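You operate a simulated robot arm through the tools that you are given. There is no shell and no other tool.

You are at the controls of a simulated robot arm. One attempt, no reset.

Task
Swab the bench trackball's rollers, seat its ball and lock the ring.
Fine: green swab on each roller, then back in its pot.

The check looks at the end state, three seconds after you hand in, the way a careful person would. Anything else that was tipped, shoved, dropped, spilled or broken makes it a failure.

Robot
A 6-joint arm with a two-finger parallel gripper, fixed in place. Base frame: the origin is at the foot of the arm, x ahead of it, y to its left, z up; the work surface is at about z = 0. Units: cm, degrees, N and s.
With the tool pointing down near the work surface it reaches from about 14 to 58 cm from the base axis. Its first joint turns from -66.0 to 66.0 degrees. Payload 2.1 kg.
The tool frame sits at the grasp point between the pads (the TCP): z along the fingers, y along the line on which they close. The tips reach 3 cm beyond it. The gripper opens to 9.4 cm. The fingers are 2.8 cm wide and 1 cm thick; the gripper's body (5 by 9.6 cm) begins 5.5 cm behind the TCP.
Orientation is that of the tool frame in the base frame, as a unit quaternion [w, x, y, z]. With the fingers straight down and closing along the base's y, the tool's x points along the base's -x, its y along +y and its z along -z.

Tools
- The arm moves only by the tool send_rows. Its argument "rows" is a list that holds one entry, the list of rows, each a list of 7 numbers: the gripper command, from -1 (fully open) to 1 (shut), values between in proportion, then the shift along the tool's x, y, z in units of 100 mm (1.0 is 100 mm), then the turn, a rotation vector about the tool's x, y, z in units of 45 degrees (1.0 is 45 degrees). In form: [[[gripper, tx, ty, tz, wx, wy, wz], ...]]. A call has 1 to 20 rows; each row is the pose to reach, as a shift and turn from the pose commanded when the call began, along the tool's axes at that moment. A call with a number of a shift or a turn outside -1 to 1 is refused whole. Rows are played at 5 a second. More than 5 cm and 8.6 degrees between two rows, or a gripper value outside its range, and nothing of the call is played. Where a pose cannot be reached the arm comes as near as it can. A force on the tool above 70 N (or 10 N above the force at the start of the call, whichever is more), or a blocked arm, ends the call early, and 0.2 s more pass. The fingers move at their own pace (about 7.2 cm/s each) and stop on an object; they squeeze with about 23 N. The grip force told is the motor's: it shows also when the fingers shut on nothing. Time passes only in rows, and 0.2 s behind the last, so rows that repeat a pose let the fingers close. The reply holds the time, the measured pose of the TCP, the force on the tool along the base axes, the opening and the grip force, in the units named above and with some noise, with the torque about the TCP (base axes, N m) and any sound that the robot's microphone picked up.
- Cameras (640 x 400 px; columns grow to the right, rows downward): "scene" is fixed at [4.82, -36.44, 49.17]; the picture's right is [0.83, -0.55, 0.00], its down [-0.28, -0.42, -0.87] and it looks along [0.48, 0.72, -0.50] (base axes); focal length 214 px, centre (320, 200). "wrist" rides on the gripper at [7.6, 1.4, -10.3] in the tool frame; the picture's right is [-0.18, 0.98, 0.00], its down [-0.75, -0.14, -0.64] and it looks along [-0.63, -0.12, 0.77] (tool axes); focal length 243 px, centre (320, 200). There is no depth. A picture from a camera that has moved, and an enlarged one, comes with that camera's place and axes in the base frame and with its lens.
- camera(camera): a new picture of that camera. It takes no simulated time.
- enlarge(camera, box): a new picture of the part [left, top, right, bottom] of that camera's present view, enlarged. It takes no simulated time.
- close_job(): hands the job in; it is judged then, once.

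Nothing tells you positions but the pictures and the camera data. Unless the task says otherwise, let go and move clear before handing in.

The tools are called after ">>>" as name(argument=value, ...) on one line, values as JSON. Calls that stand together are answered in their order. send_rows: Moves the arm, as the interface text tells. Its arguments: {"type":"object","properties":{"rows":{"type":"array","items":{"type":"array","items":{"type":"array","items":{"type":"number"}}}}},"required":["rows"]} The other tools are called the same way: camera (camera) takes a picture; enlarge (camera, box) takes an enlarged picture of a part of a camera's view; close_job () hands the job in.

At the start:

```text
clock: 0.0
position: [33.79, -0.03, 42.8]
tcp_rot: [0.001, 0.0, 1.0, 0.0]
force: [-0.5, -0.2, -0.2]
torque: [0.04, -0.05, 0.0]
gripper_width: 9.4
gripper_force: 0.3
```

scene: 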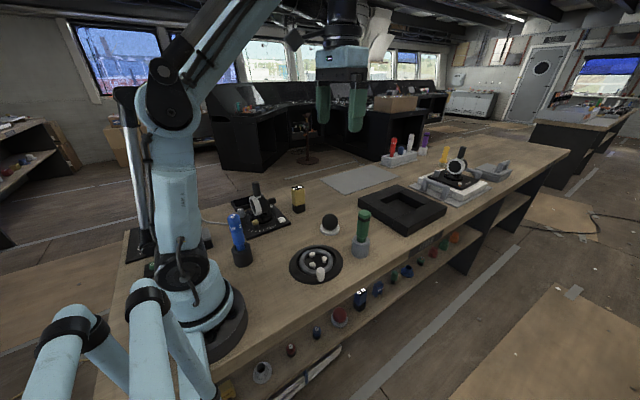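
wrist: 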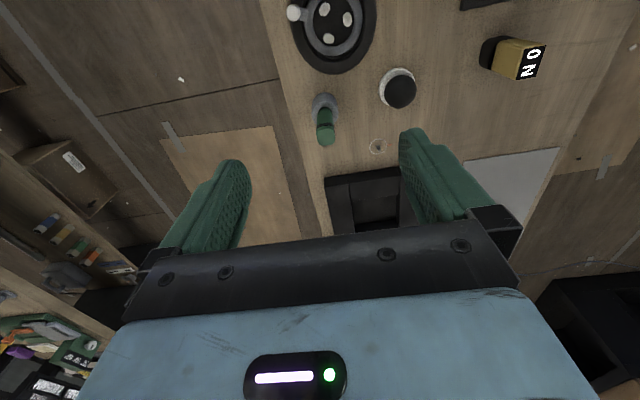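

I see the bench with a trackball housing (black round with rollers), a green swab in a pot, a blue one in another pot, a ball on a small stand, and other items. I'll look closer at each before moving.

>>> enlarge(camera="scene", box=[270, 190, 400, 300])

>>> enlarge(camera="scene", box=[200, 170, 330, 280])

>>> enlarge(camera="wrist", box=[260, 0, 440, 160])

>>> enlarge(camera="scene", box=[360, 120, 530, 240])

```text
3.64 times, centred on (335, 245) of scene
camera zoom: at [4.82, -36.44, 49.17], right [0.83, -0.55, 0.0], down [-0.28, -0.42, -0.87], along [0.48, 0.72, -0.5], focal length 780 px, centre (266, 36)
```

zoom: 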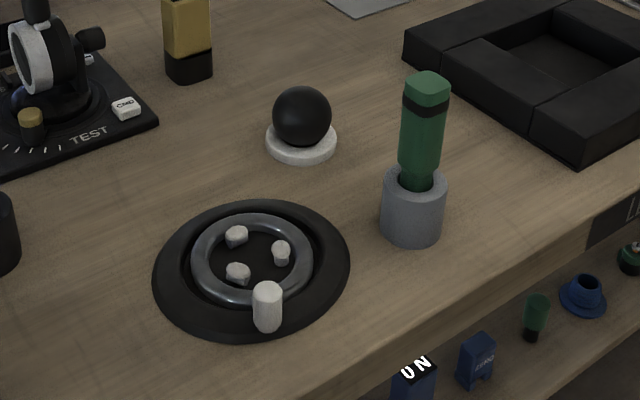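

```text
3.64 times, centred on (265, 225) of scene
camera zoom: at [4.82, -36.44, 49.17], right [0.83, -0.55, 0.0], down [-0.28, -0.42, -0.87], along [0.48, 0.72, -0.5], focal length 780 px, centre (520, 109)
```

zoom: 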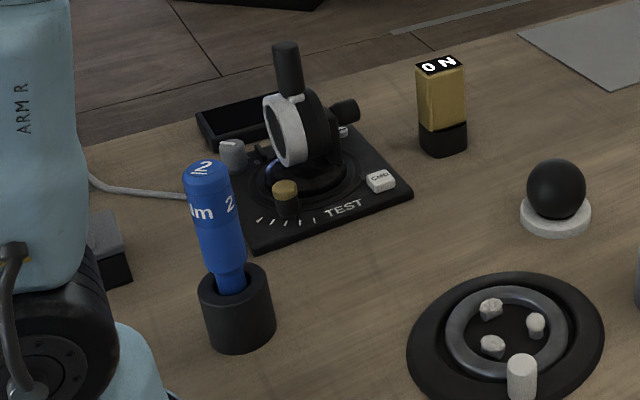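

```text
2.50 times, centred on (350, 80) of wrist
camera zoom: at [26.21, 1.39, 53.04], right [0.18, 0.98, 0.0], down [0.75, -0.14, 0.64], along [0.63, -0.12, -0.77], focal length 606 px, centre (245, 500)
```

zoom: 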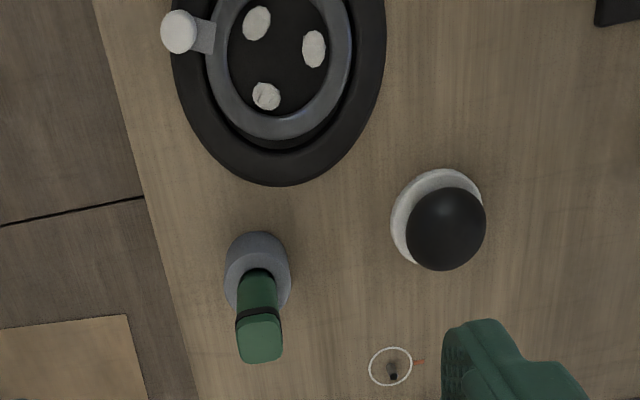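

```text
3.33 times, centred on (445, 180) of scene
camera zoom: at [4.82, -36.44, 49.17], right [0.83, -0.55, 0.0], down [-0.28, -0.42, -0.87], along [0.48, 0.72, -0.5], focal length 715 px, centre (-97, 267)
```

zoom: 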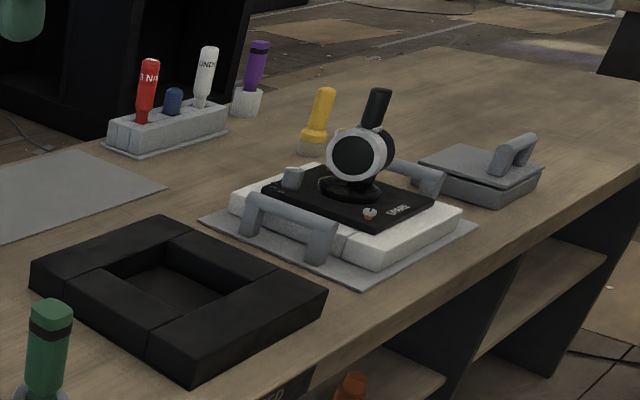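

The trackball housing (three white rollers, ring with a white knob) is near (30, 3), the green swab pot near (43, -1) and the ball on its stand near (42.5, 14). I'll bring the wrist camera down in free air for a closer look at each.

>>> send_rows(rows=[[[-1, 0.15, 0, 0.2, 0, 0, 0], [-1, 0.3, 0, 0.4, 0, 0, 0], [-1, 0.45, 0, 0.6, 0, 0, 0], [-1, 0.6, 0, 0.8, 0, 0, 0], [-1, 0.7, 0, 1.0, 0, 0, 0], [-1, 0.7, 0, 1.0, 0, 0, 0]]])

>>> camera(camera="wrist")

>>> enlarge(camera="wrist", box=[200, 0, 520, 200])

```text
clock: 1.4
position: [26.69, -0.01, 32.74]
tcp_rot: [0.0, 0.0, 1.0, -0.001]
force: [0.0, -0.1, -1.0]
torque: [-0.02, 0.02, 0.0]
gripper_width: 9.4
gripper_force: 0.0
```

```text
taken
camera wrist: at [19.16, 1.48, 42.96], right [0.18, 0.98, 0.0], down [0.75, -0.14, 0.64], along [0.63, -0.12, -0.77], focal length 243 px, centre (320, 200)
```

wrist: 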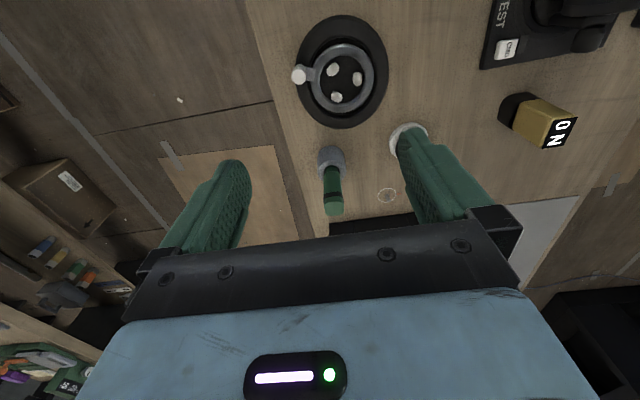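

```text
2.00 times, centred on (360, 100) of wrist
camera zoom: at [19.16, 1.48, 42.96], right [0.18, 0.98, 0.0], down [0.75, -0.14, 0.64], along [0.63, -0.12, -0.77], focal length 485 px, centre (240, 400)
```

zoom: 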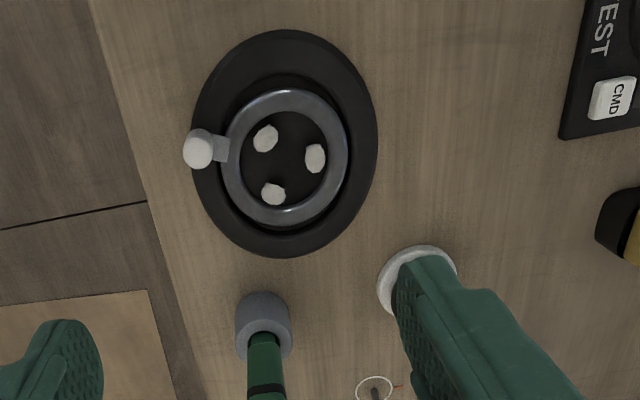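

The ring's tab with its white knob points to about -y, and three rollers sit inside. I'll go lower to look for lock marks.

>>> send_rows(rows=[[[-1, 0.05, 0.05, 0.2, 0, 0, 0], [-1, 0.1, 0.1, 0.4, 0, 0, 0], [-1, 0.15, 0.15, 0.6, 0, 0, 0], [-1, 0.2, 0.2, 0.8, 0, 0, 0], [-1, 0.25, 0.25, 1.0, 0, 0, 0], [-1, 0.25, 0.25, 1.0, 0, 0, 0]]])

>>> camera(camera="wrist")

>>> enlarge(camera="wrist", box=[220, 0, 460, 200])

```text
clock: 2.8
position: [24.23, 2.36, 22.78]
tcp_rot: [0.001, 0.0, 1.0, 0.001]
force: [0.3, 0.4, -0.4]
torque: [0.03, -0.01, 0.05]
gripper_width: 9.39
gripper_force: 0.1
```

```text
taken
camera wrist: at [16.69, 3.87, 32.98], right [0.18, 0.98, 0.0], down [0.75, -0.14, 0.64], along [0.63, -0.12, -0.77], focal length 243 px, centre (320, 200)
```

wrist: 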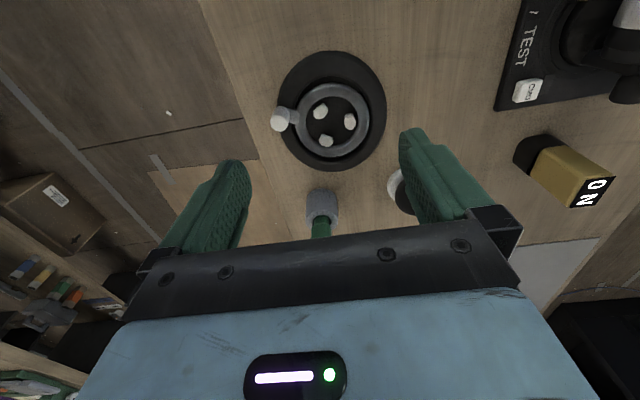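

```text
2.00 times, centred on (340, 100) of wrist
camera zoom: at [16.69, 3.87, 32.98], right [0.18, 0.98, 0.0], down [0.75, -0.14, 0.64], along [0.63, -0.12, -0.77], focal length 485 px, centre (280, 400)
```

zoom: 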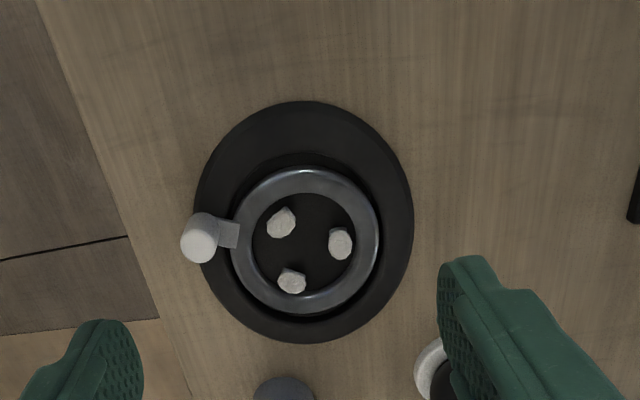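

I see no lock marks on the cone-shaped housing from here. I'll drop closer to the trackball for a better view of the ring, notch and rollers.

>>> send_rows(rows=[[[-1, -0.05, 0, 0.2, 0, 0, 0], [-1, -0.1, 0, 0.4, 0, 0, 0], [-1, -0.15, 0, 0.6, 0, 0, 0], [-1, -0.2, 0, 0.75, 0, 0, 0], [-1, -0.2, 0, 0.75, 0, 0, 0]]])

>>> enlarge(camera="wrist", box=[220, 0, 460, 200])

>>> camera(camera="wrist")

```text
clock: 4.0
position: [26.44, 2.38, 15.23]
tcp_rot: [0.001, -0.001, 1.0, -0.001]
force: [0.1, 1.4, 0.1]
torque: [-0.01, -0.04, -0.02]
gripper_width: 9.38
gripper_force: 0.2
```

```text
2.00 times, centred on (340, 100) of wrist
camera zoom: at [18.85, 3.85, 25.4], right [0.18, 0.98, 0.0], down [0.75, -0.14, 0.64], along [0.63, -0.12, -0.77], focal length 485 px, centre (280, 400)
```

zoom: 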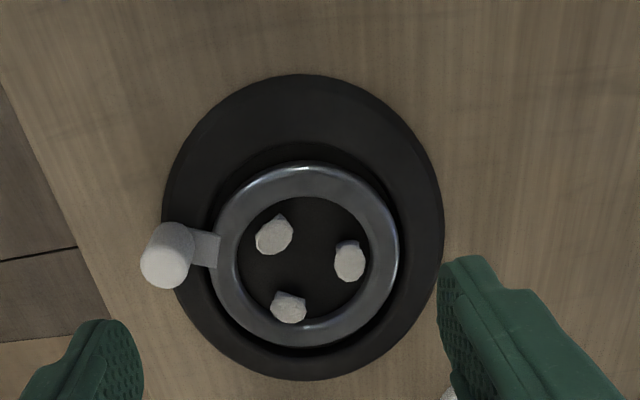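

```text
taken
camera wrist: at [18.85, 3.85, 25.4], right [0.18, 0.98, 0.0], down [0.75, -0.14, 0.64], along [0.63, -0.12, -0.77], focal length 243 px, centre (320, 200)
```

wrist: 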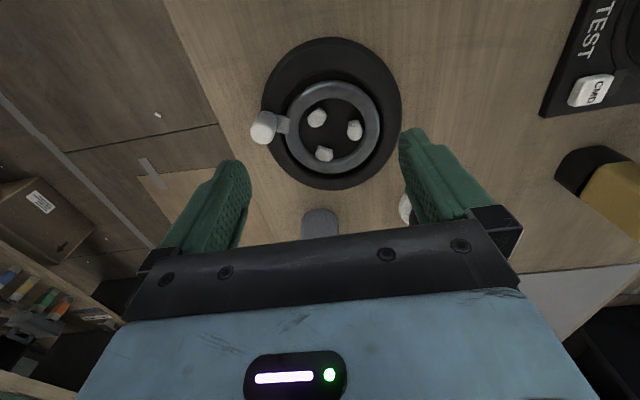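

The housing centre comes out near (29.9, 3.4), and the ring knob near (27.3, -3.0), standing about 4.5 cm high. I'll zoom in harder on the ring and rollers to look for marks, stops and dirt.

>>> enlarge(camera="wrist", box=[280, 70, 400, 190])

>>> enlarge(camera="scene", box=[285, 240, 350, 290])

>>> enlarge(camera="wrist", box=[240, 30, 340, 130])

```text
3.33 times, centred on (340, 130) of wrist
camera zoom: at [18.85, 3.85, 25.4], right [0.18, 0.98, 0.0], down [0.75, -0.14, 0.64], along [0.63, -0.12, -0.77], focal length 809 px, centre (253, 433)
```

zoom: 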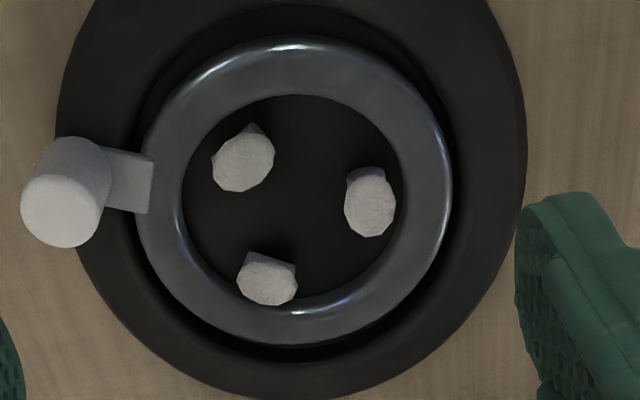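

```text
8.00 times, centred on (318, 265) of scene
camera zoom: at [4.81, -36.44, 49.17], right [0.83, -0.55, 0.0], down [-0.28, -0.42, -0.87], along [0.48, 0.72, -0.5], focal length 1716 px, centre (340, -320)
```

zoom: 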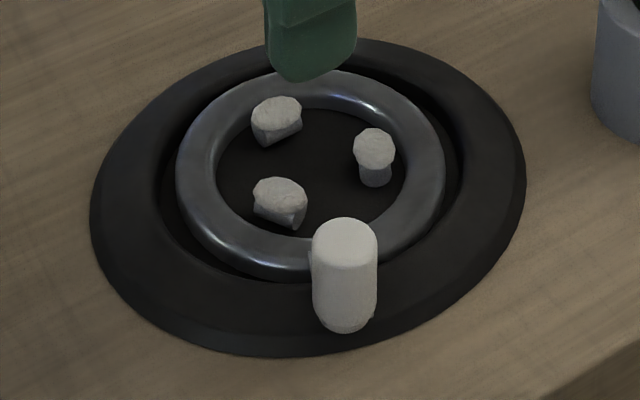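

```text
4.00 times, centred on (290, 80) of wrist
camera zoom: at [18.85, 3.85, 25.4], right [0.18, 0.98, 0.0], down [0.75, -0.14, 0.64], along [0.63, -0.12, -0.77], focal length 970 px, centre (440, 680)
```

zoom: 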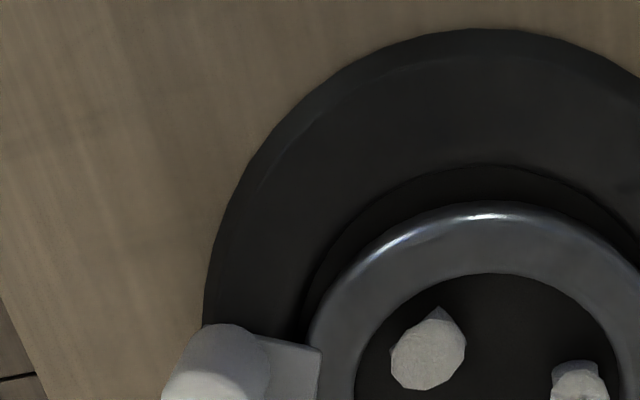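

The rollers are three small tilted pegs inside the ring, and no lock mark shows. Next I'll rise and move to see the green swab, its pot, and the ball stand from closer up.

>>> send_rows(rows=[[[-1, 0, 0, -0.3, 0, 0, 0], [-1, 0, 0, -0.6, 0, 0, 0], [-1, -0.2, -0.1, -0.8, 0, 0, 0], [-1, -0.45, -0.2, -0.9, 0, 0, 0], [-1, -0.7, -0.3, -0.95, 0, 0, 0], [-1, -0.85, -0.4, -0.95, 0, 0, 0], [-1, -0.85, -0.4, -0.95, 0, 0, 0]]])

>>> camera(camera="wrist")

>>> enlarge(camera="wrist", box=[240, 0, 480, 200])

```text
clock: 5.6
position: [34.73, -1.72, 24.74]
tcp_rot: [0.002, 0.0, 1.0, -0.001]
force: [-0.5, -0.7, 0.8]
torque: [-0.03, -0.01, -0.01]
gripper_width: 9.4
gripper_force: 0.0
```

```text
taken
camera wrist: at [27.24, -0.34, 35.01], right [0.18, 0.98, 0.0], down [0.75, -0.14, 0.64], along [0.63, -0.12, -0.77], focal length 243 px, centre (320, 200)
```

wrist: 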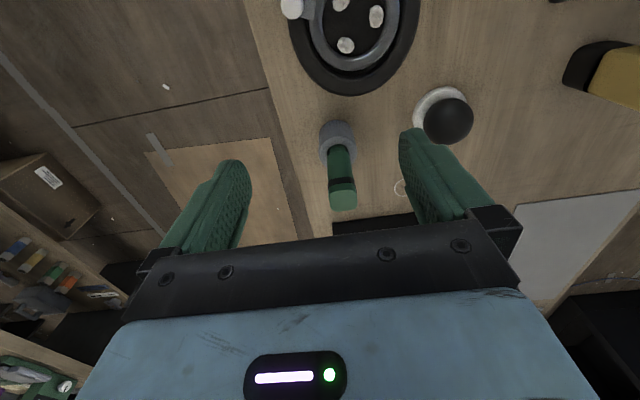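

```text
2.00 times, centred on (360, 100) of wrist
camera zoom: at [27.24, -0.34, 35.01], right [0.18, 0.98, 0.0], down [0.75, -0.14, 0.64], along [0.63, -0.12, -0.77], focal length 485 px, centre (240, 400)
```

zoom: 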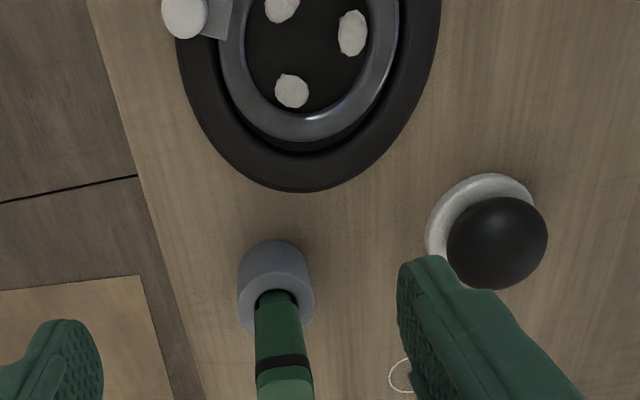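

>>> enlarge(camera="wrist", box=[300, 110, 400, 220])

>>> enlarge(camera="scene", box=[335, 195, 395, 265])

>>> enlarge(camera="scene", box=[300, 200, 360, 245])

```text
3.64 times, centred on (350, 165) of wrist
camera zoom: at [27.24, -0.34, 35.01], right [0.18, 0.98, 0.0], down [0.75, -0.14, 0.64], along [0.63, -0.12, -0.77], focal length 882 px, centre (211, 327)
```

zoom: 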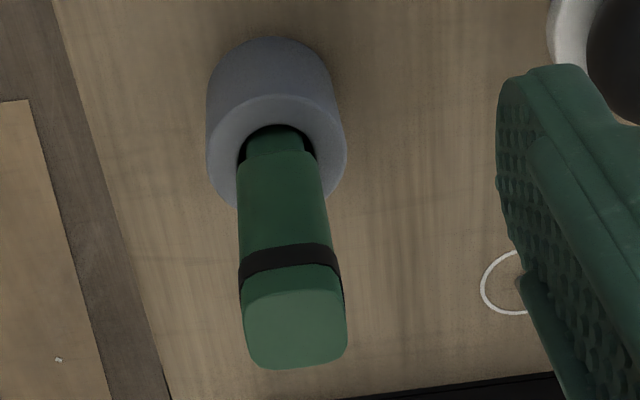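

```text
5.71 times, centred on (365, 230) of scene
camera zoom: at [4.82, -36.44, 49.17], right [0.83, -0.55, 0.0], down [-0.28, -0.42, -0.87], along [0.48, 0.72, -0.5], focal length 1226 px, centre (63, 29)
```

zoom: 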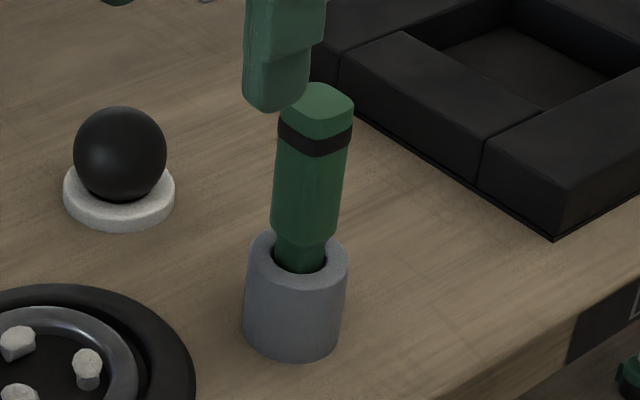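

```text
8.89 times, centred on (330, 222) of scene
camera zoom: at [4.82, -36.44, 49.17], right [0.83, -0.55, 0.0], down [-0.28, -0.42, -0.87], along [0.48, 0.72, -0.5], focal length 1906 px, centre (231, 0)
```

zoom: 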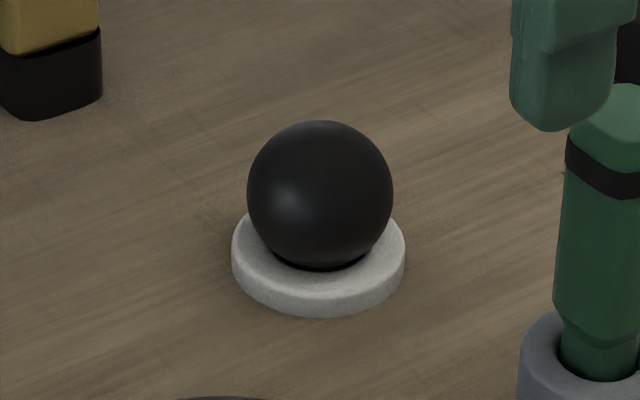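

The swab stands upright at about (43.4, -0.85), with its handle top near z 14.7 and its pot rim near z 5.5. I'll hover above it and check alignment before descending.

>>> send_rows(rows=[[[-1, -0.2, 0.02, 0.0, 0, 0, 0], [-1, -0.4, 0.04, 0.0, 0, 0, 0], [-1, -0.6, 0.06, 0.0, 0, 0, 0], [-1, -0.8, 0.08, 0.1, 0, 0, 0], [-1, -0.867, 0.088, 0.25, 0, 0, 0], [-1, -0.867, 0.088, 0.4, 0, 0, 0], [-1, -0.867, 0.088, 0.4, 0, 0, 0]]])

>>> camera(camera="wrist")

>>> camera(camera="scene")

```text
clock: 7.2
position: [43.48, -0.57, 20.86]
tcp_rot: [0.001, 0.0, 1.0, -0.002]
force: [0.2, 0.5, -0.2]
torque: [0.0, -0.02, 0.02]
gripper_width: 9.39
gripper_force: 0.0
```

```text
taken
camera wrist: at [35.91, 0.77, 31.03], right [0.18, 0.98, 0.0], down [0.75, -0.14, 0.64], along [0.63, -0.12, -0.77], focal length 243 px, centre (320, 200)
```

wrist: 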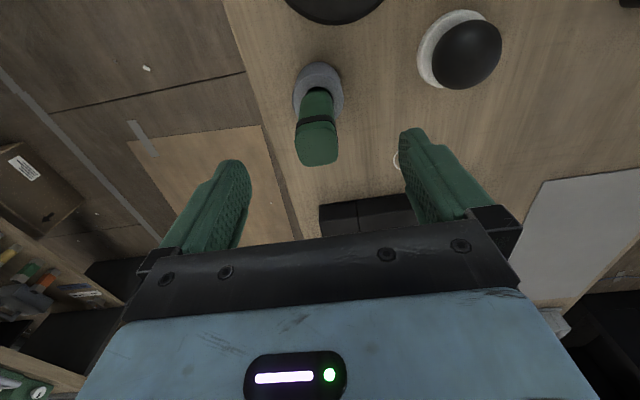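

```text
taken
```

scene: 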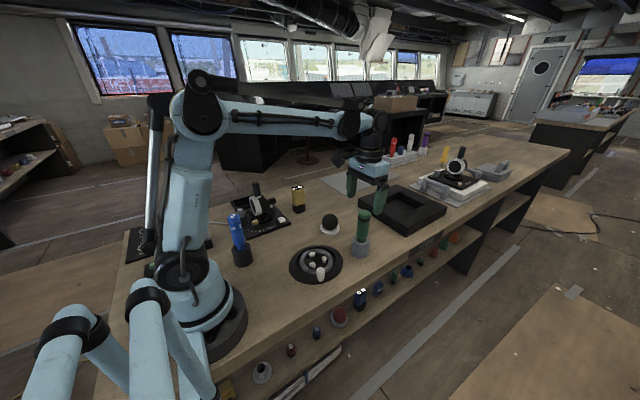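

>>> enlarge(camera="wrist", box=[270, 50, 370, 180])

>>> enlarge(camera="scene", box=[330, 160, 410, 270])

```text
3.08 times, centred on (320, 115) of wrist
camera zoom: at [35.91, 0.77, 31.03], right [0.18, 0.98, 0.0], down [0.75, -0.14, 0.64], along [0.63, -0.12, -0.77], focal length 746 px, centre (320, 462)
```

zoom: 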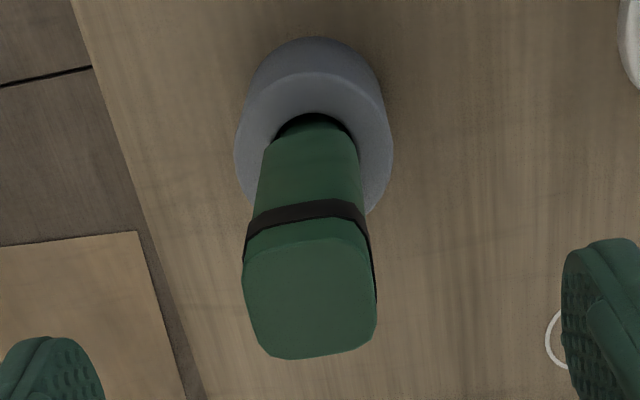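

```text
3.64 times, centred on (370, 215) of scene
camera zoom: at [4.82, -36.44, 49.17], right [0.83, -0.55, 0.0], down [-0.28, -0.42, -0.87], along [0.48, 0.72, -0.5], focal length 780 px, centre (138, 146)
```

zoom: 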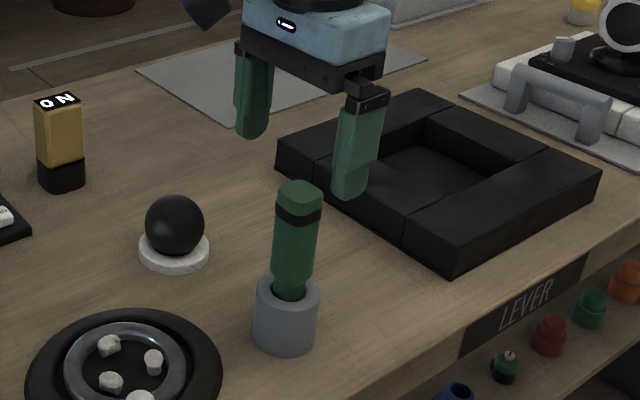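

The handle's rounded-square section lies along the base axes, its top near (44.1, -0.95, 14.9), leaning slightly forward. The pot rim is near (43.5, -0.82, 5.6). I'll descend around the handle with open fingers.

>>> send_rows(rows=[[[-1, -0.03, -0.028, 0.15, 0, 0, 0], [-1, -0.03, -0.028, 0.3, 0, 0, 0], [-1, -0.03, -0.028, 0.45, 0, 0, 0], [-1, -0.03, -0.028, 0.6, 0, 0, 0], [-1, -0.03, -0.028, 0.75, 0, 0, 0], [-1, -0.03, -0.028, 0.88, 0, 0, 0], [-1, -0.03, -0.028, 0.96, 0, 0, 0], [-1, -0.03, -0.028, 0.96, 0, 0, 0]]])

>>> camera(camera="wrist")

>>> enlarge(camera="scene", box=[330, 160, 410, 270])

```text
clock: 9.0
position: [43.78, -1.0, 11.26]
tcp_rot: [0.001, 0.0, 1.0, 0.0]
force: [0.1, -0.4, 0.6]
torque: [0.0, 0.02, -0.02]
gripper_width: 9.38
gripper_force: 0.1
```

```text
taken
camera wrist: at [36.25, 0.44, 21.5], right [0.18, 0.98, 0.0], down [0.75, -0.14, 0.64], along [0.63, -0.12, -0.77], focal length 243 px, centre (320, 200)
```

wrist: 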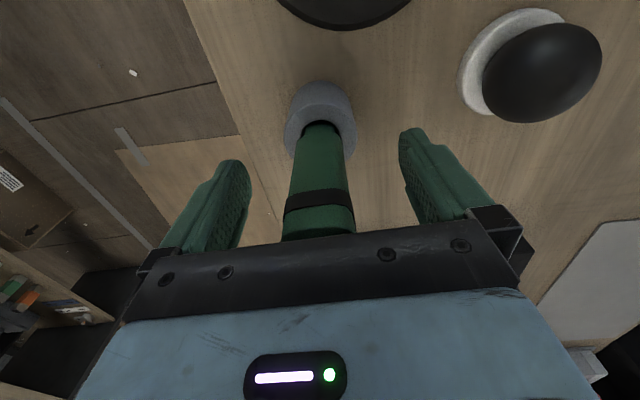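

```text
3.64 times, centred on (370, 215) of scene
camera zoom: at [4.81, -36.44, 49.17], right [0.83, -0.55, 0.0], down [-0.28, -0.42, -0.87], along [0.48, 0.72, -0.5], focal length 780 px, centre (138, 146)
```

zoom: 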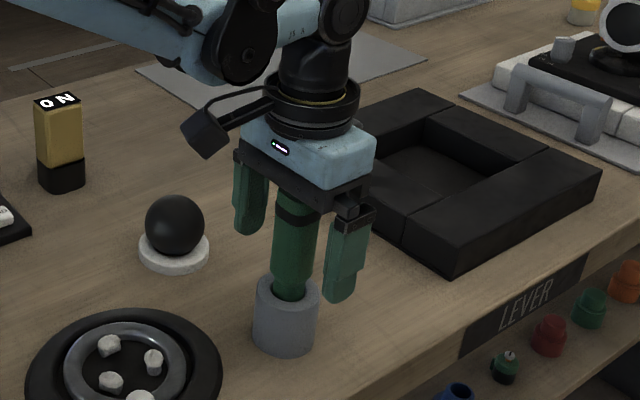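

The handle sits centred between the fingers with the body clear above it. I'll close on it and let the fingers settle.

>>> send_rows(rows=[[[-0.3, 0, 0, 0, 0, 0, 0], [0.2, 0, 0, 0, 0, 0, 0], [0.6, 0, 0, 0, 0, 0, 0], [1, 0, 0, 0, 0, 0, 0], [1, 0, 0, 0, 0, 0, 0], [1, 0, 0, 0, 0, 0, 0]]])

>>> camera(camera="wrist")

>>> enlarge(camera="scene", box=[330, 160, 410, 270])

```text
clock: 10.4
position: [43.81, -0.99, 11.24]
tcp_rot: [0.0, 0.0, 1.0, -0.001]
force: [0.3, -0.4, 0.2]
torque: [-0.04, 0.0, 0.0]
gripper_width: 2.93
gripper_force: 23.6
```

```text
taken
camera wrist: at [36.24, 0.44, 21.51], right [0.18, 0.98, 0.0], down [0.75, -0.14, 0.64], along [0.63, -0.12, -0.77], focal length 243 px, centre (320, 200)
```

wrist: 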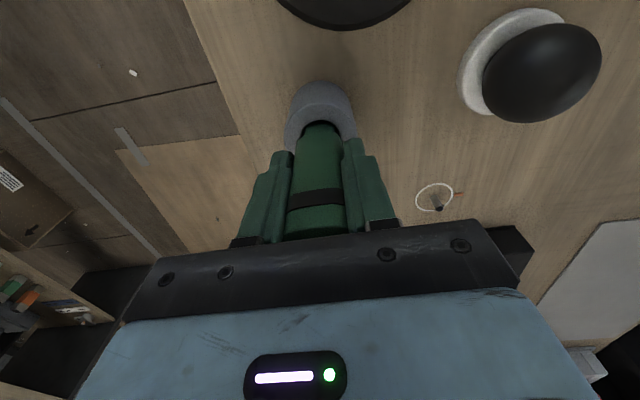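

```text
3.64 times, centred on (370, 215) of scene
camera zoom: at [4.82, -36.44, 49.17], right [0.83, -0.55, 0.0], down [-0.28, -0.42, -0.87], along [0.48, 0.72, -0.5], focal length 780 px, centre (138, 146)
```

zoom: 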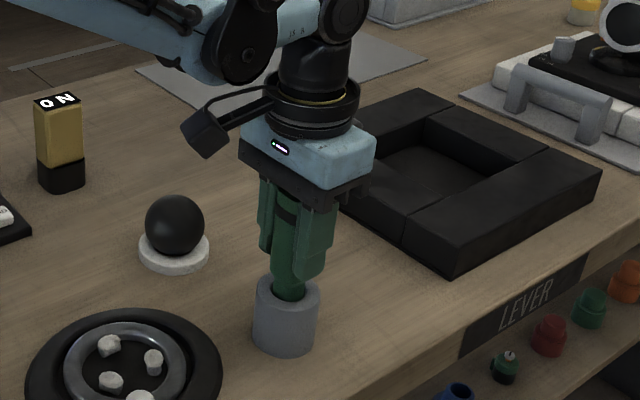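

The handle is held at 2.93 cm opening, and the pot has not moved. I'll lift slowly and check the pot stays put.

>>> send_rows(rows=[[[1, 0, 0, -0.08, 0, 0, 0], [1, 0, 0, -0.16, 0, 0, 0], [1, 0, 0, -0.24, 0, 0, 0], [1, 0, 0, -0.34, 0, 0, 0], [1, 0, 0, -0.44, 0, 0, 0], [1, 0, 0, -0.54, 0, 0, 0], [1, 0, 0, -0.64, 0, 0, 0], [1, 0, 0, -0.74, 0, 0, 0], [1, 0, 0, -0.84, 0, 0, 0], [1, 0, 0, -0.94, 0, 0, 0], [1, 0, 0, -0.94, 0, 0, 0]]])

>>> camera(camera="wrist")

>>> enlarge(camera="scene", box=[330, 130, 410, 270])

```text
clock: 12.8
position: [43.67, -1.1, 20.64]
tcp_rot: [0.001, 0.0, 1.0, -0.001]
force: [-0.4, -0.2, -0.5]
torque: [0.01, -0.01, 0.02]
gripper_width: 2.92
gripper_force: 22.9
```

```text
taken
camera wrist: at [36.15, 0.46, 30.9], right [0.18, 0.98, 0.0], down [0.75, -0.14, 0.64], along [0.63, -0.12, -0.77], focal length 243 px, centre (320, 200)
```

wrist: 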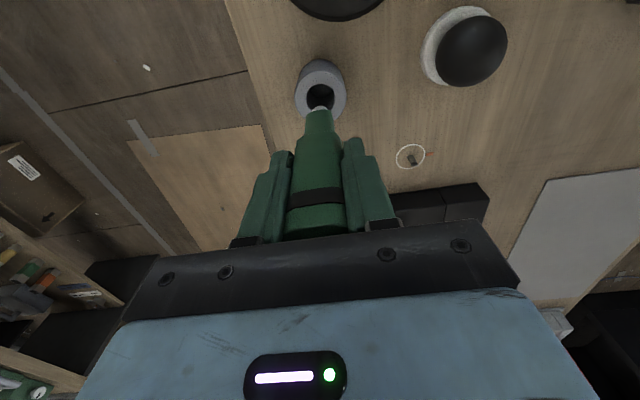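

```text
2.86 times, centred on (370, 200) of scene
camera zoom: at [4.82, -36.44, 49.17], right [0.83, -0.55, 0.0], down [-0.28, -0.42, -0.87], along [0.48, 0.72, -0.5], focal length 613 px, centre (177, 200)
```

zoom: 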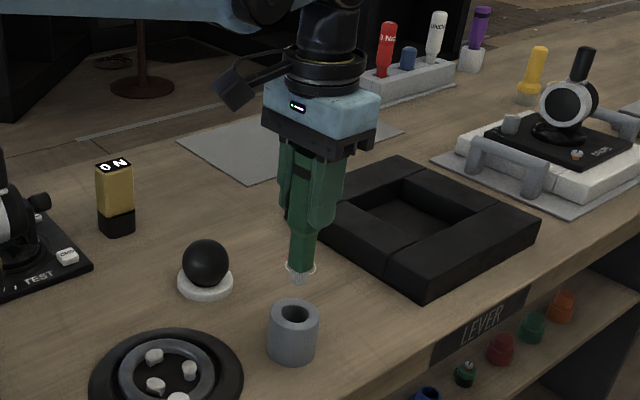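

>>> enlarge(camera="scene", box=[345, 180, 385, 260])

>>> enlarge(camera="wrist", box=[280, 50, 360, 150])

```text
5.00 times, centred on (365, 220) of scene
camera zoom: at [4.82, -36.44, 49.17], right [0.83, -0.55, 0.0], down [-0.28, -0.42, -0.87], along [0.48, 0.72, -0.5], focal length 1072 px, centre (95, 100)
```

zoom: 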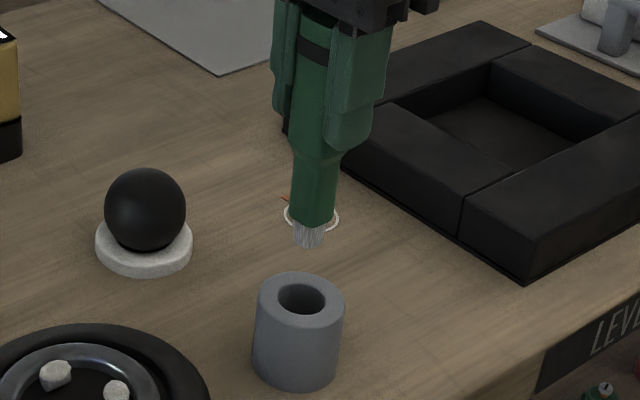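

```text
4.00 times, centred on (320, 100) of wrist
camera zoom: at [36.15, 0.46, 30.9], right [0.18, 0.98, 0.0], down [0.75, -0.14, 0.64], along [0.63, -0.12, -0.77], focal length 970 px, centre (320, 600)
```

zoom: 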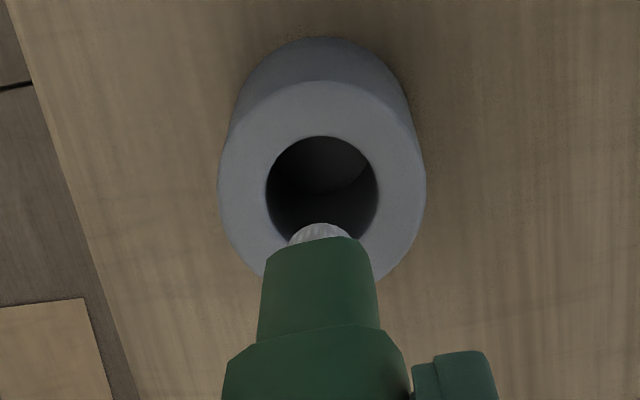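

The swab is out, its whitish tip about 11.3 cm below the TCP, and the pot stayed in place near (43.7, -0.9). I'll carry the swab high over the trackball.

>>> send_rows(rows=[[[1, 0.15, 0.05, 0, 0, 0, 0], [1, 0.3, 0.1, 0, 0, 0, 0], [1, 0.45, 0.15, 0, 0, 0, 0], [1, 0.6, 0.2, 0, 0, 0, 0], [1, 0.75, 0.25, 0, 0, 0, 0], [1, 0.9, 0.3, 0, 0, 0, 0], [1, 0.9, 0.3, 0, 0, 0, 0]]])

>>> send_rows(rows=[[[1, 0.15, 0.05, 0, 0, 0, 0], [1, 0.3, 0.1, 0.05, 0, 0, 0], [1, 0.48, 0.13, 0.1, 0, 0, 0], [1, 0.48, 0.13, 0.2, 0, 0, 0], [1, 0.48, 0.13, 0.2, 0, 0, 0]]])

>>> camera(camera="wrist")

>>> enlarge(camera="scene", box=[280, 190, 350, 290])

```text
clock: 14.4
position: [34.66, 2.05, 20.52]
tcp_rot: [0.002, 0.001, 1.0, 0.0]
force: [0.6, -0.3, -0.4]
torque: [0.0, 0.01, 0.03]
gripper_width: 2.91
gripper_force: 23.0
```

```text
clock: 15.6
position: [29.84, 3.38, 18.6]
tcp_rot: [0.001, 0.0, 1.0, -0.001]
force: [0.2, 0.0, -1.5]
torque: [0.0, -0.02, -0.02]
gripper_width: 2.89
gripper_force: 23.3
```

```text
taken
camera wrist: at [22.43, 4.74, 28.81], right [0.18, 0.98, 0.0], down [0.75, -0.14, 0.64], along [0.63, -0.12, -0.77], focal length 243 px, centre (320, 200)
```

wrist: 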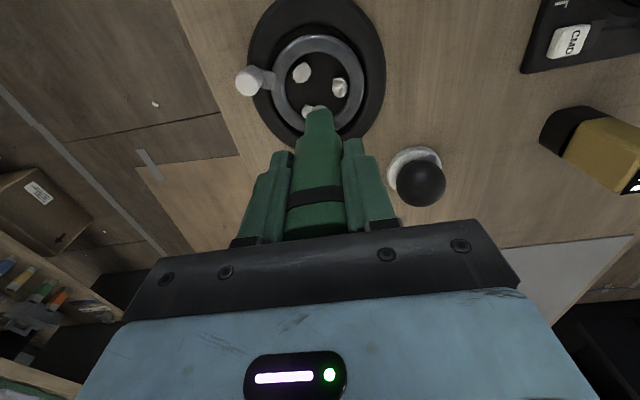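

```text
4.00 times, centred on (315, 240) of scene
camera zoom: at [4.81, -36.44, 49.17], right [0.83, -0.55, 0.0], down [-0.28, -0.42, -0.87], along [0.48, 0.72, -0.5], focal length 858 px, centre (340, 40)
```

zoom: 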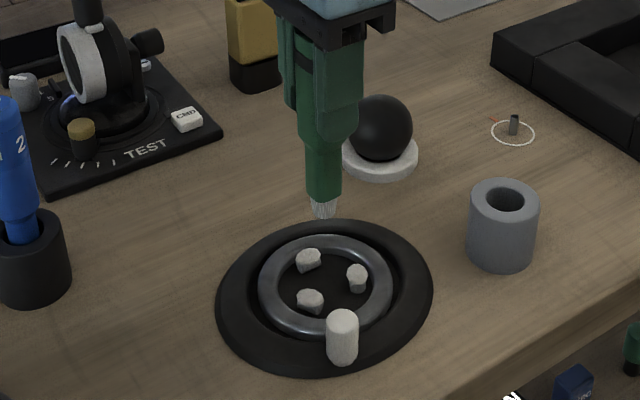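

>>> enlarge(camera="wrist", box=[240, 0, 400, 150])

>>> enlarge(camera="scene", box=[290, 235, 350, 285])

```text
2.67 times, centred on (320, 75) of wrist
camera zoom: at [22.43, 4.74, 28.81], right [0.18, 0.98, 0.0], down [0.75, -0.14, 0.64], along [0.63, -0.12, -0.77], focal length 647 px, centre (320, 533)
```

zoom: 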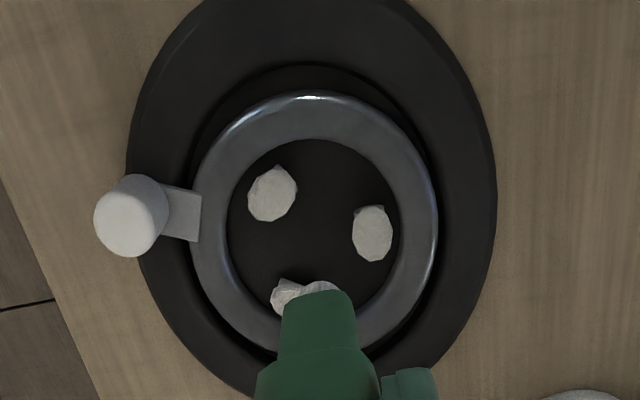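

```text
8.00 times, centred on (320, 260) of scene
camera zoom: at [4.81, -36.44, 49.17], right [0.83, -0.55, 0.0], down [-0.28, -0.42, -0.87], along [0.48, 0.72, -0.5], focal length 1716 px, centre (320, -280)
```

zoom: 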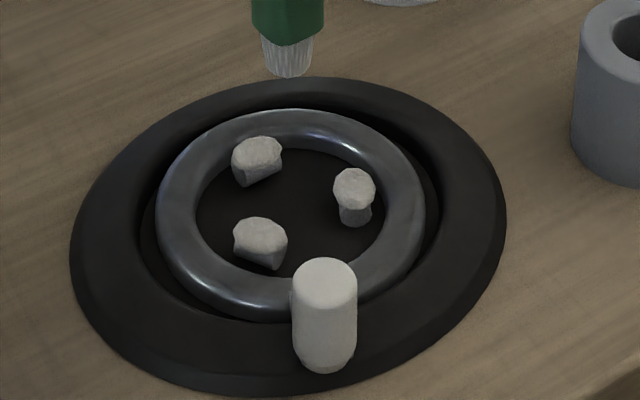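

The rollers' top faces come out near z 1.7, at about A (28.05, 1.9), B (30.07, 5.43) and C (32.07, 1.93). I'll move above B first, with the tip about 1.3 cm over it, and check.

>>> send_rows(rows=[[[1, 0, 0.06, 0.1, 0, 0, 0], [1, 0, 0.12, 0.2, 0, 0, 0], [1, 0, 0.19, 0.3, 0, 0, 0], [1, 0, 0.19, 0.4, 0, 0, 0], [1, 0, 0.19, 0.43, 0, 0, 0], [1, 0, 0.19, 0.43, 0, 0, 0]]])

>>> enlarge(camera="wrist", box=[240, 20, 400, 170])

>>> enlarge(camera="scene", box=[290, 235, 350, 285])

```text
clock: 17.0
position: [29.96, 5.35, 14.37]
tcp_rot: [0.001, 0.0, 1.0, -0.001]
force: [0.0, -0.5, -0.4]
torque: [0.02, -0.01, -0.02]
gripper_width: 2.9
gripper_force: 23.1
```

```text
2.67 times, centred on (320, 95) of wrist
camera zoom: at [22.41, 6.7, 24.5], right [0.18, 0.98, 0.0], down [0.75, -0.14, 0.64], along [0.63, -0.12, -0.77], focal length 647 px, centre (320, 480)
```

zoom: 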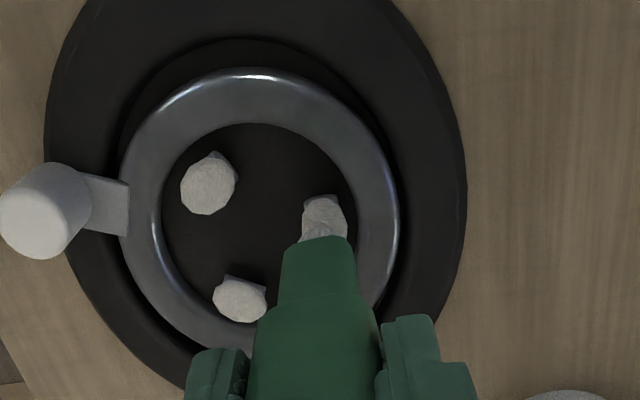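

```text
8.00 times, centred on (320, 260) of scene
camera zoom: at [4.82, -36.44, 49.17], right [0.83, -0.55, 0.0], down [-0.28, -0.42, -0.87], along [0.48, 0.72, -0.5], focal length 1716 px, centre (320, -280)
```

zoom: 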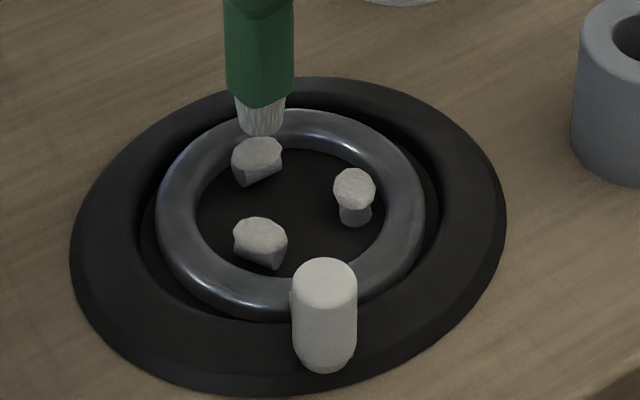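

The tip is lined up over roller B in both views, roughly 1 cm above it. I'll lower in small steps and watch the force.

>>> send_rows(rows=[[[1, 0, 0.005, 0.03, 0, 0, 0], [1, 0, 0.005, 0.06, 0, 0, 0], [1, 0, 0.005, 0.08, 0, 0, 0], [1, 0, 0.005, 0.08, 0, 0, 0]]])

>>> enlarge(camera="wrist", box=[280, 50, 360, 125])

>>> enlarge(camera="scene", box=[300, 240, 330, 265])

```text
clock: 18.0
position: [29.94, 5.28, 13.48]
tcp_rot: [0.001, 0.0, 1.0, -0.001]
force: [0.3, 0.3, -0.1]
torque: [-0.02, 0.0, -0.02]
gripper_width: 2.93
gripper_force: 23.2
```

```text
5.33 times, centred on (320, 88) of wrist
camera zoom: at [22.44, 6.73, 23.71], right [0.18, 0.98, 0.0], down [0.75, -0.14, 0.64], along [0.63, -0.12, -0.77], focal length 1294 px, centre (320, 800)
```

zoom: 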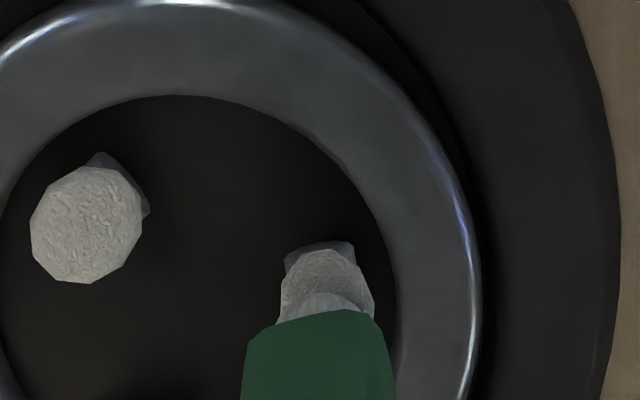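

```text
16.00 times, centred on (315, 252) of scene
camera zoom: at [4.82, -36.44, 49.17], right [0.83, -0.55, 0.0], down [-0.28, -0.42, -0.87], along [0.48, 0.72, -0.5], focal length 3432 px, centre (400, -640)
```

zoom: 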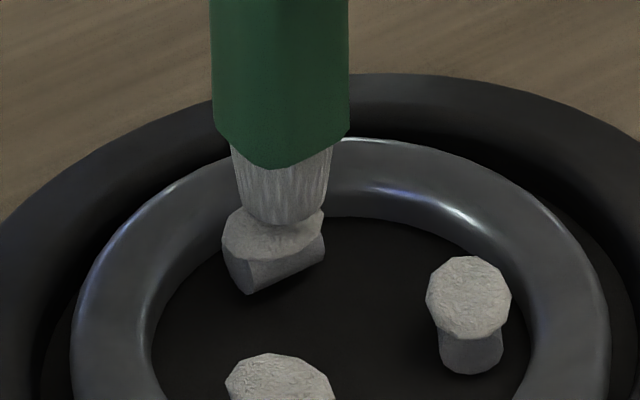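

The tip is just above B's face, a touch far in x. I'll nudge it back 0.2 cm and keep lowering in fine steps.

>>> send_rows(rows=[[[1, 0.02, 0.01, 0.01, 0, 0, 0], [1, 0.02, 0.01, 0.02, 0, 0, 0], [1, 0.02, 0.01, 0.025, 0, 0, 0], [1, 0.02, 0.01, 0.025, 0, 0, 0]]])

>>> enlarge(camera="wrist", box=[280, 50, 360, 125])

>>> enlarge(camera="scene", box=[300, 240, 330, 265])

```text
clock: 19.0
position: [29.73, 5.34, 13.26]
tcp_rot: [0.001, -0.001, 1.0, -0.001]
force: [0.6, 0.4, -0.7]
torque: [-0.02, 0.02, 0.01]
gripper_width: 2.9
gripper_force: 23.3
```

```text
5.33 times, centred on (320, 88) of wrist
camera zoom: at [22.25, 6.85, 23.47], right [0.18, 0.98, 0.0], down [0.75, -0.14, 0.64], along [0.63, -0.12, -0.77], focal length 1294 px, centre (320, 800)
```

zoom: 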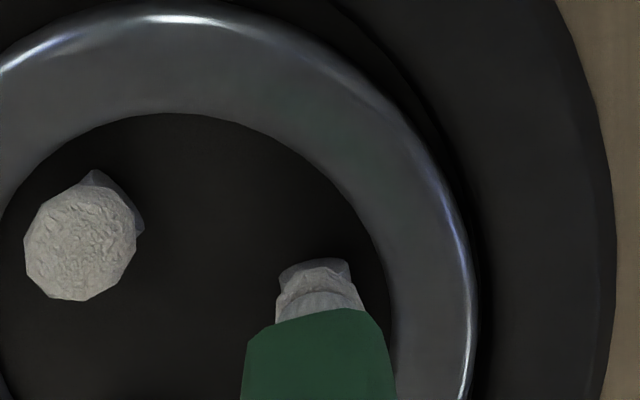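

```text
16.00 times, centred on (315, 252) of scene
camera zoom: at [4.82, -36.44, 49.17], right [0.83, -0.55, 0.0], down [-0.28, -0.42, -0.87], along [0.48, 0.72, -0.5], focal length 3432 px, centre (400, -640)
```

zoom: 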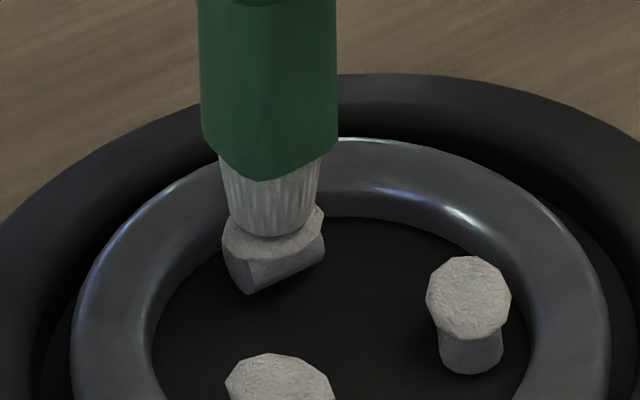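

>>> send_rows(rows=[[[1, 0, 0, 0.01, 0, 0, 0], [1, 0, 0, 0.01, 0, 0, 0]]])

>>> send_rows(rows=[[[1, 0, 0, 0.01, 0, 0, 0], [1, 0, 0, 0.01, 0, 0, 0]]])

>>> enlarge(camera="scene", box=[300, 240, 330, 265])

```text
clock: 19.6
position: [29.81, 5.32, 13.1]
tcp_rot: [0.001, -0.001, 1.0, -0.001]
force: [0.5, -0.4, -1.8]
torque: [0.02, 0.0, -0.02]
gripper_width: 2.94
gripper_force: 23.1
```

```text
clock: 20.2
position: [29.8, 5.52, 13.01]
tcp_rot: [0.001, 0.0, 1.0, 0.0]
force: [-0.2, -0.3, -0.4]
torque: [-0.03, 0.01, -0.02]
gripper_width: 2.91
gripper_force: 23.5
```

```text
16.00 times, centred on (315, 252) of scene
camera zoom: at [4.82, -36.44, 49.17], right [0.83, -0.55, 0.0], down [-0.28, -0.42, -0.87], along [0.48, 0.72, -0.5], focal length 3432 px, centre (400, -640)
```

zoom: 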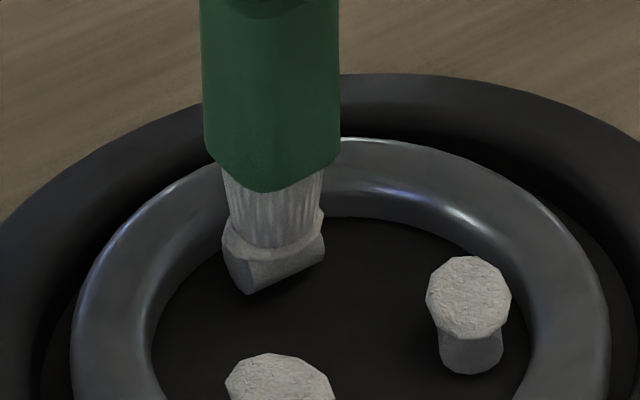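

>>> send_rows(rows=[[[1, 0, 0, 0.01, 0, 0, 0], [1, 0, 0, 0.01, 0, 0, 0]]])

>>> send_rows(rows=[[[1, 0, 0, 0.01, 0, 0, 0], [1, 0, 0, 0.01, 0, 0, 0]]])

>>> enlarge(camera="scene", box=[300, 240, 330, 265])

>>> enlarge(camera="wrist", box=[280, 50, 360, 125])

```text
clock: 20.8
position: [29.75, 5.27, 12.94]
tcp_rot: [0.001, 0.0, 1.0, 0.0]
force: [0.7, 0.7, -1.1]
torque: [-0.04, 0.03, 0.02]
gripper_width: 2.88
gripper_force: 22.7
```

```text
clock: 21.4
position: [29.81, 5.28, 12.86]
tcp_rot: [0.0, -0.001, 1.0, -0.001]
force: [-1.3, -0.6, 14.4]
torque: [-0.26, 0.04, -0.03]
gripper_width: 2.91
gripper_force: 23.1
```

```text
16.00 times, centred on (315, 252) of scene
camera zoom: at [4.81, -36.44, 49.17], right [0.83, -0.55, 0.0], down [-0.28, -0.42, -0.87], along [0.48, 0.72, -0.5], focal length 3432 px, centre (400, -640)
```

zoom: 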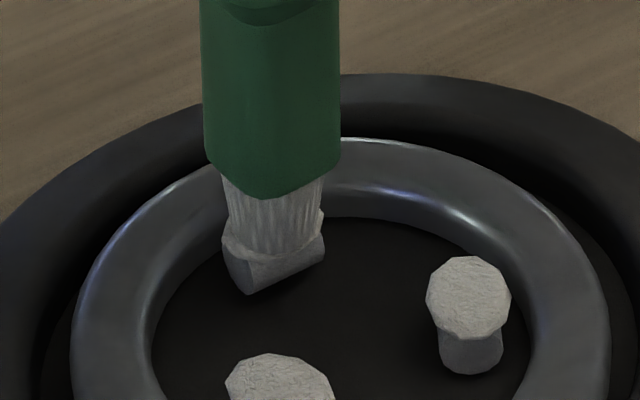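

```text
5.33 times, centred on (320, 88) of wrist
camera zoom: at [22.27, 6.77, 23.11], right [0.18, 0.98, 0.0], down [0.75, -0.14, 0.64], along [0.63, -0.12, -0.77], focal length 1294 px, centre (320, 800)
```

zoom: 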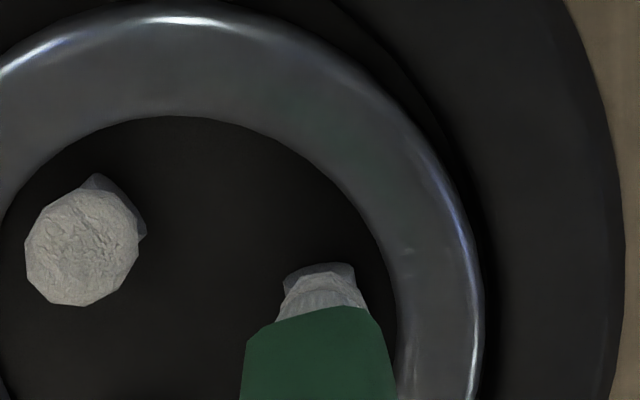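

Contact with roller B gave 14 N. I'll ease off half a millimetre and wipe gently back and forth before lifting to inspect.

>>> send_rows(rows=[[[1, 0, 0, -0.006, 0, 0, 0], [1, 0.01, 0, -0.006, 0, 0, 0], [1, 0.02, 0, -0.006, 0, 0, 0], [1, 0.01, 0, -0.006, 0, 0, 0], [1, 0, 0, -0.006, 0, 0, 0], [1, -0.01, 0, -0.006, 0, 0, 0], [1, -0.02, 0, -0.006, 0, 0, 0], [1, -0.01, 0, -0.006, 0, 0, 0], [1, 0, 0, -0.006, 0, 0, 0]]])

>>> enlarge(camera="scene", box=[300, 240, 330, 265])

```text
clock: 23.4
position: [29.78, 5.26, 12.9]
tcp_rot: [0.001, 0.0, 1.0, -0.001]
force: [2.0, 0.2, 5.2]
torque: [0.1, -0.17, 0.03]
gripper_width: 2.9
gripper_force: 23.3
```

```text
16.00 times, centred on (315, 252) of scene
camera zoom: at [4.81, -36.44, 49.17], right [0.83, -0.55, 0.0], down [-0.28, -0.42, -0.87], along [0.48, 0.72, -0.5], focal length 3432 px, centre (400, -640)
```

zoom: 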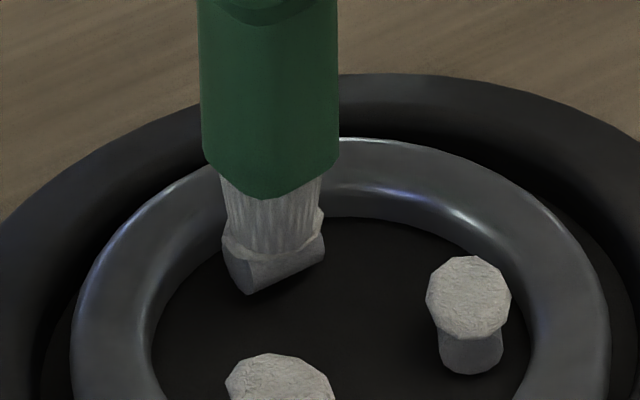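

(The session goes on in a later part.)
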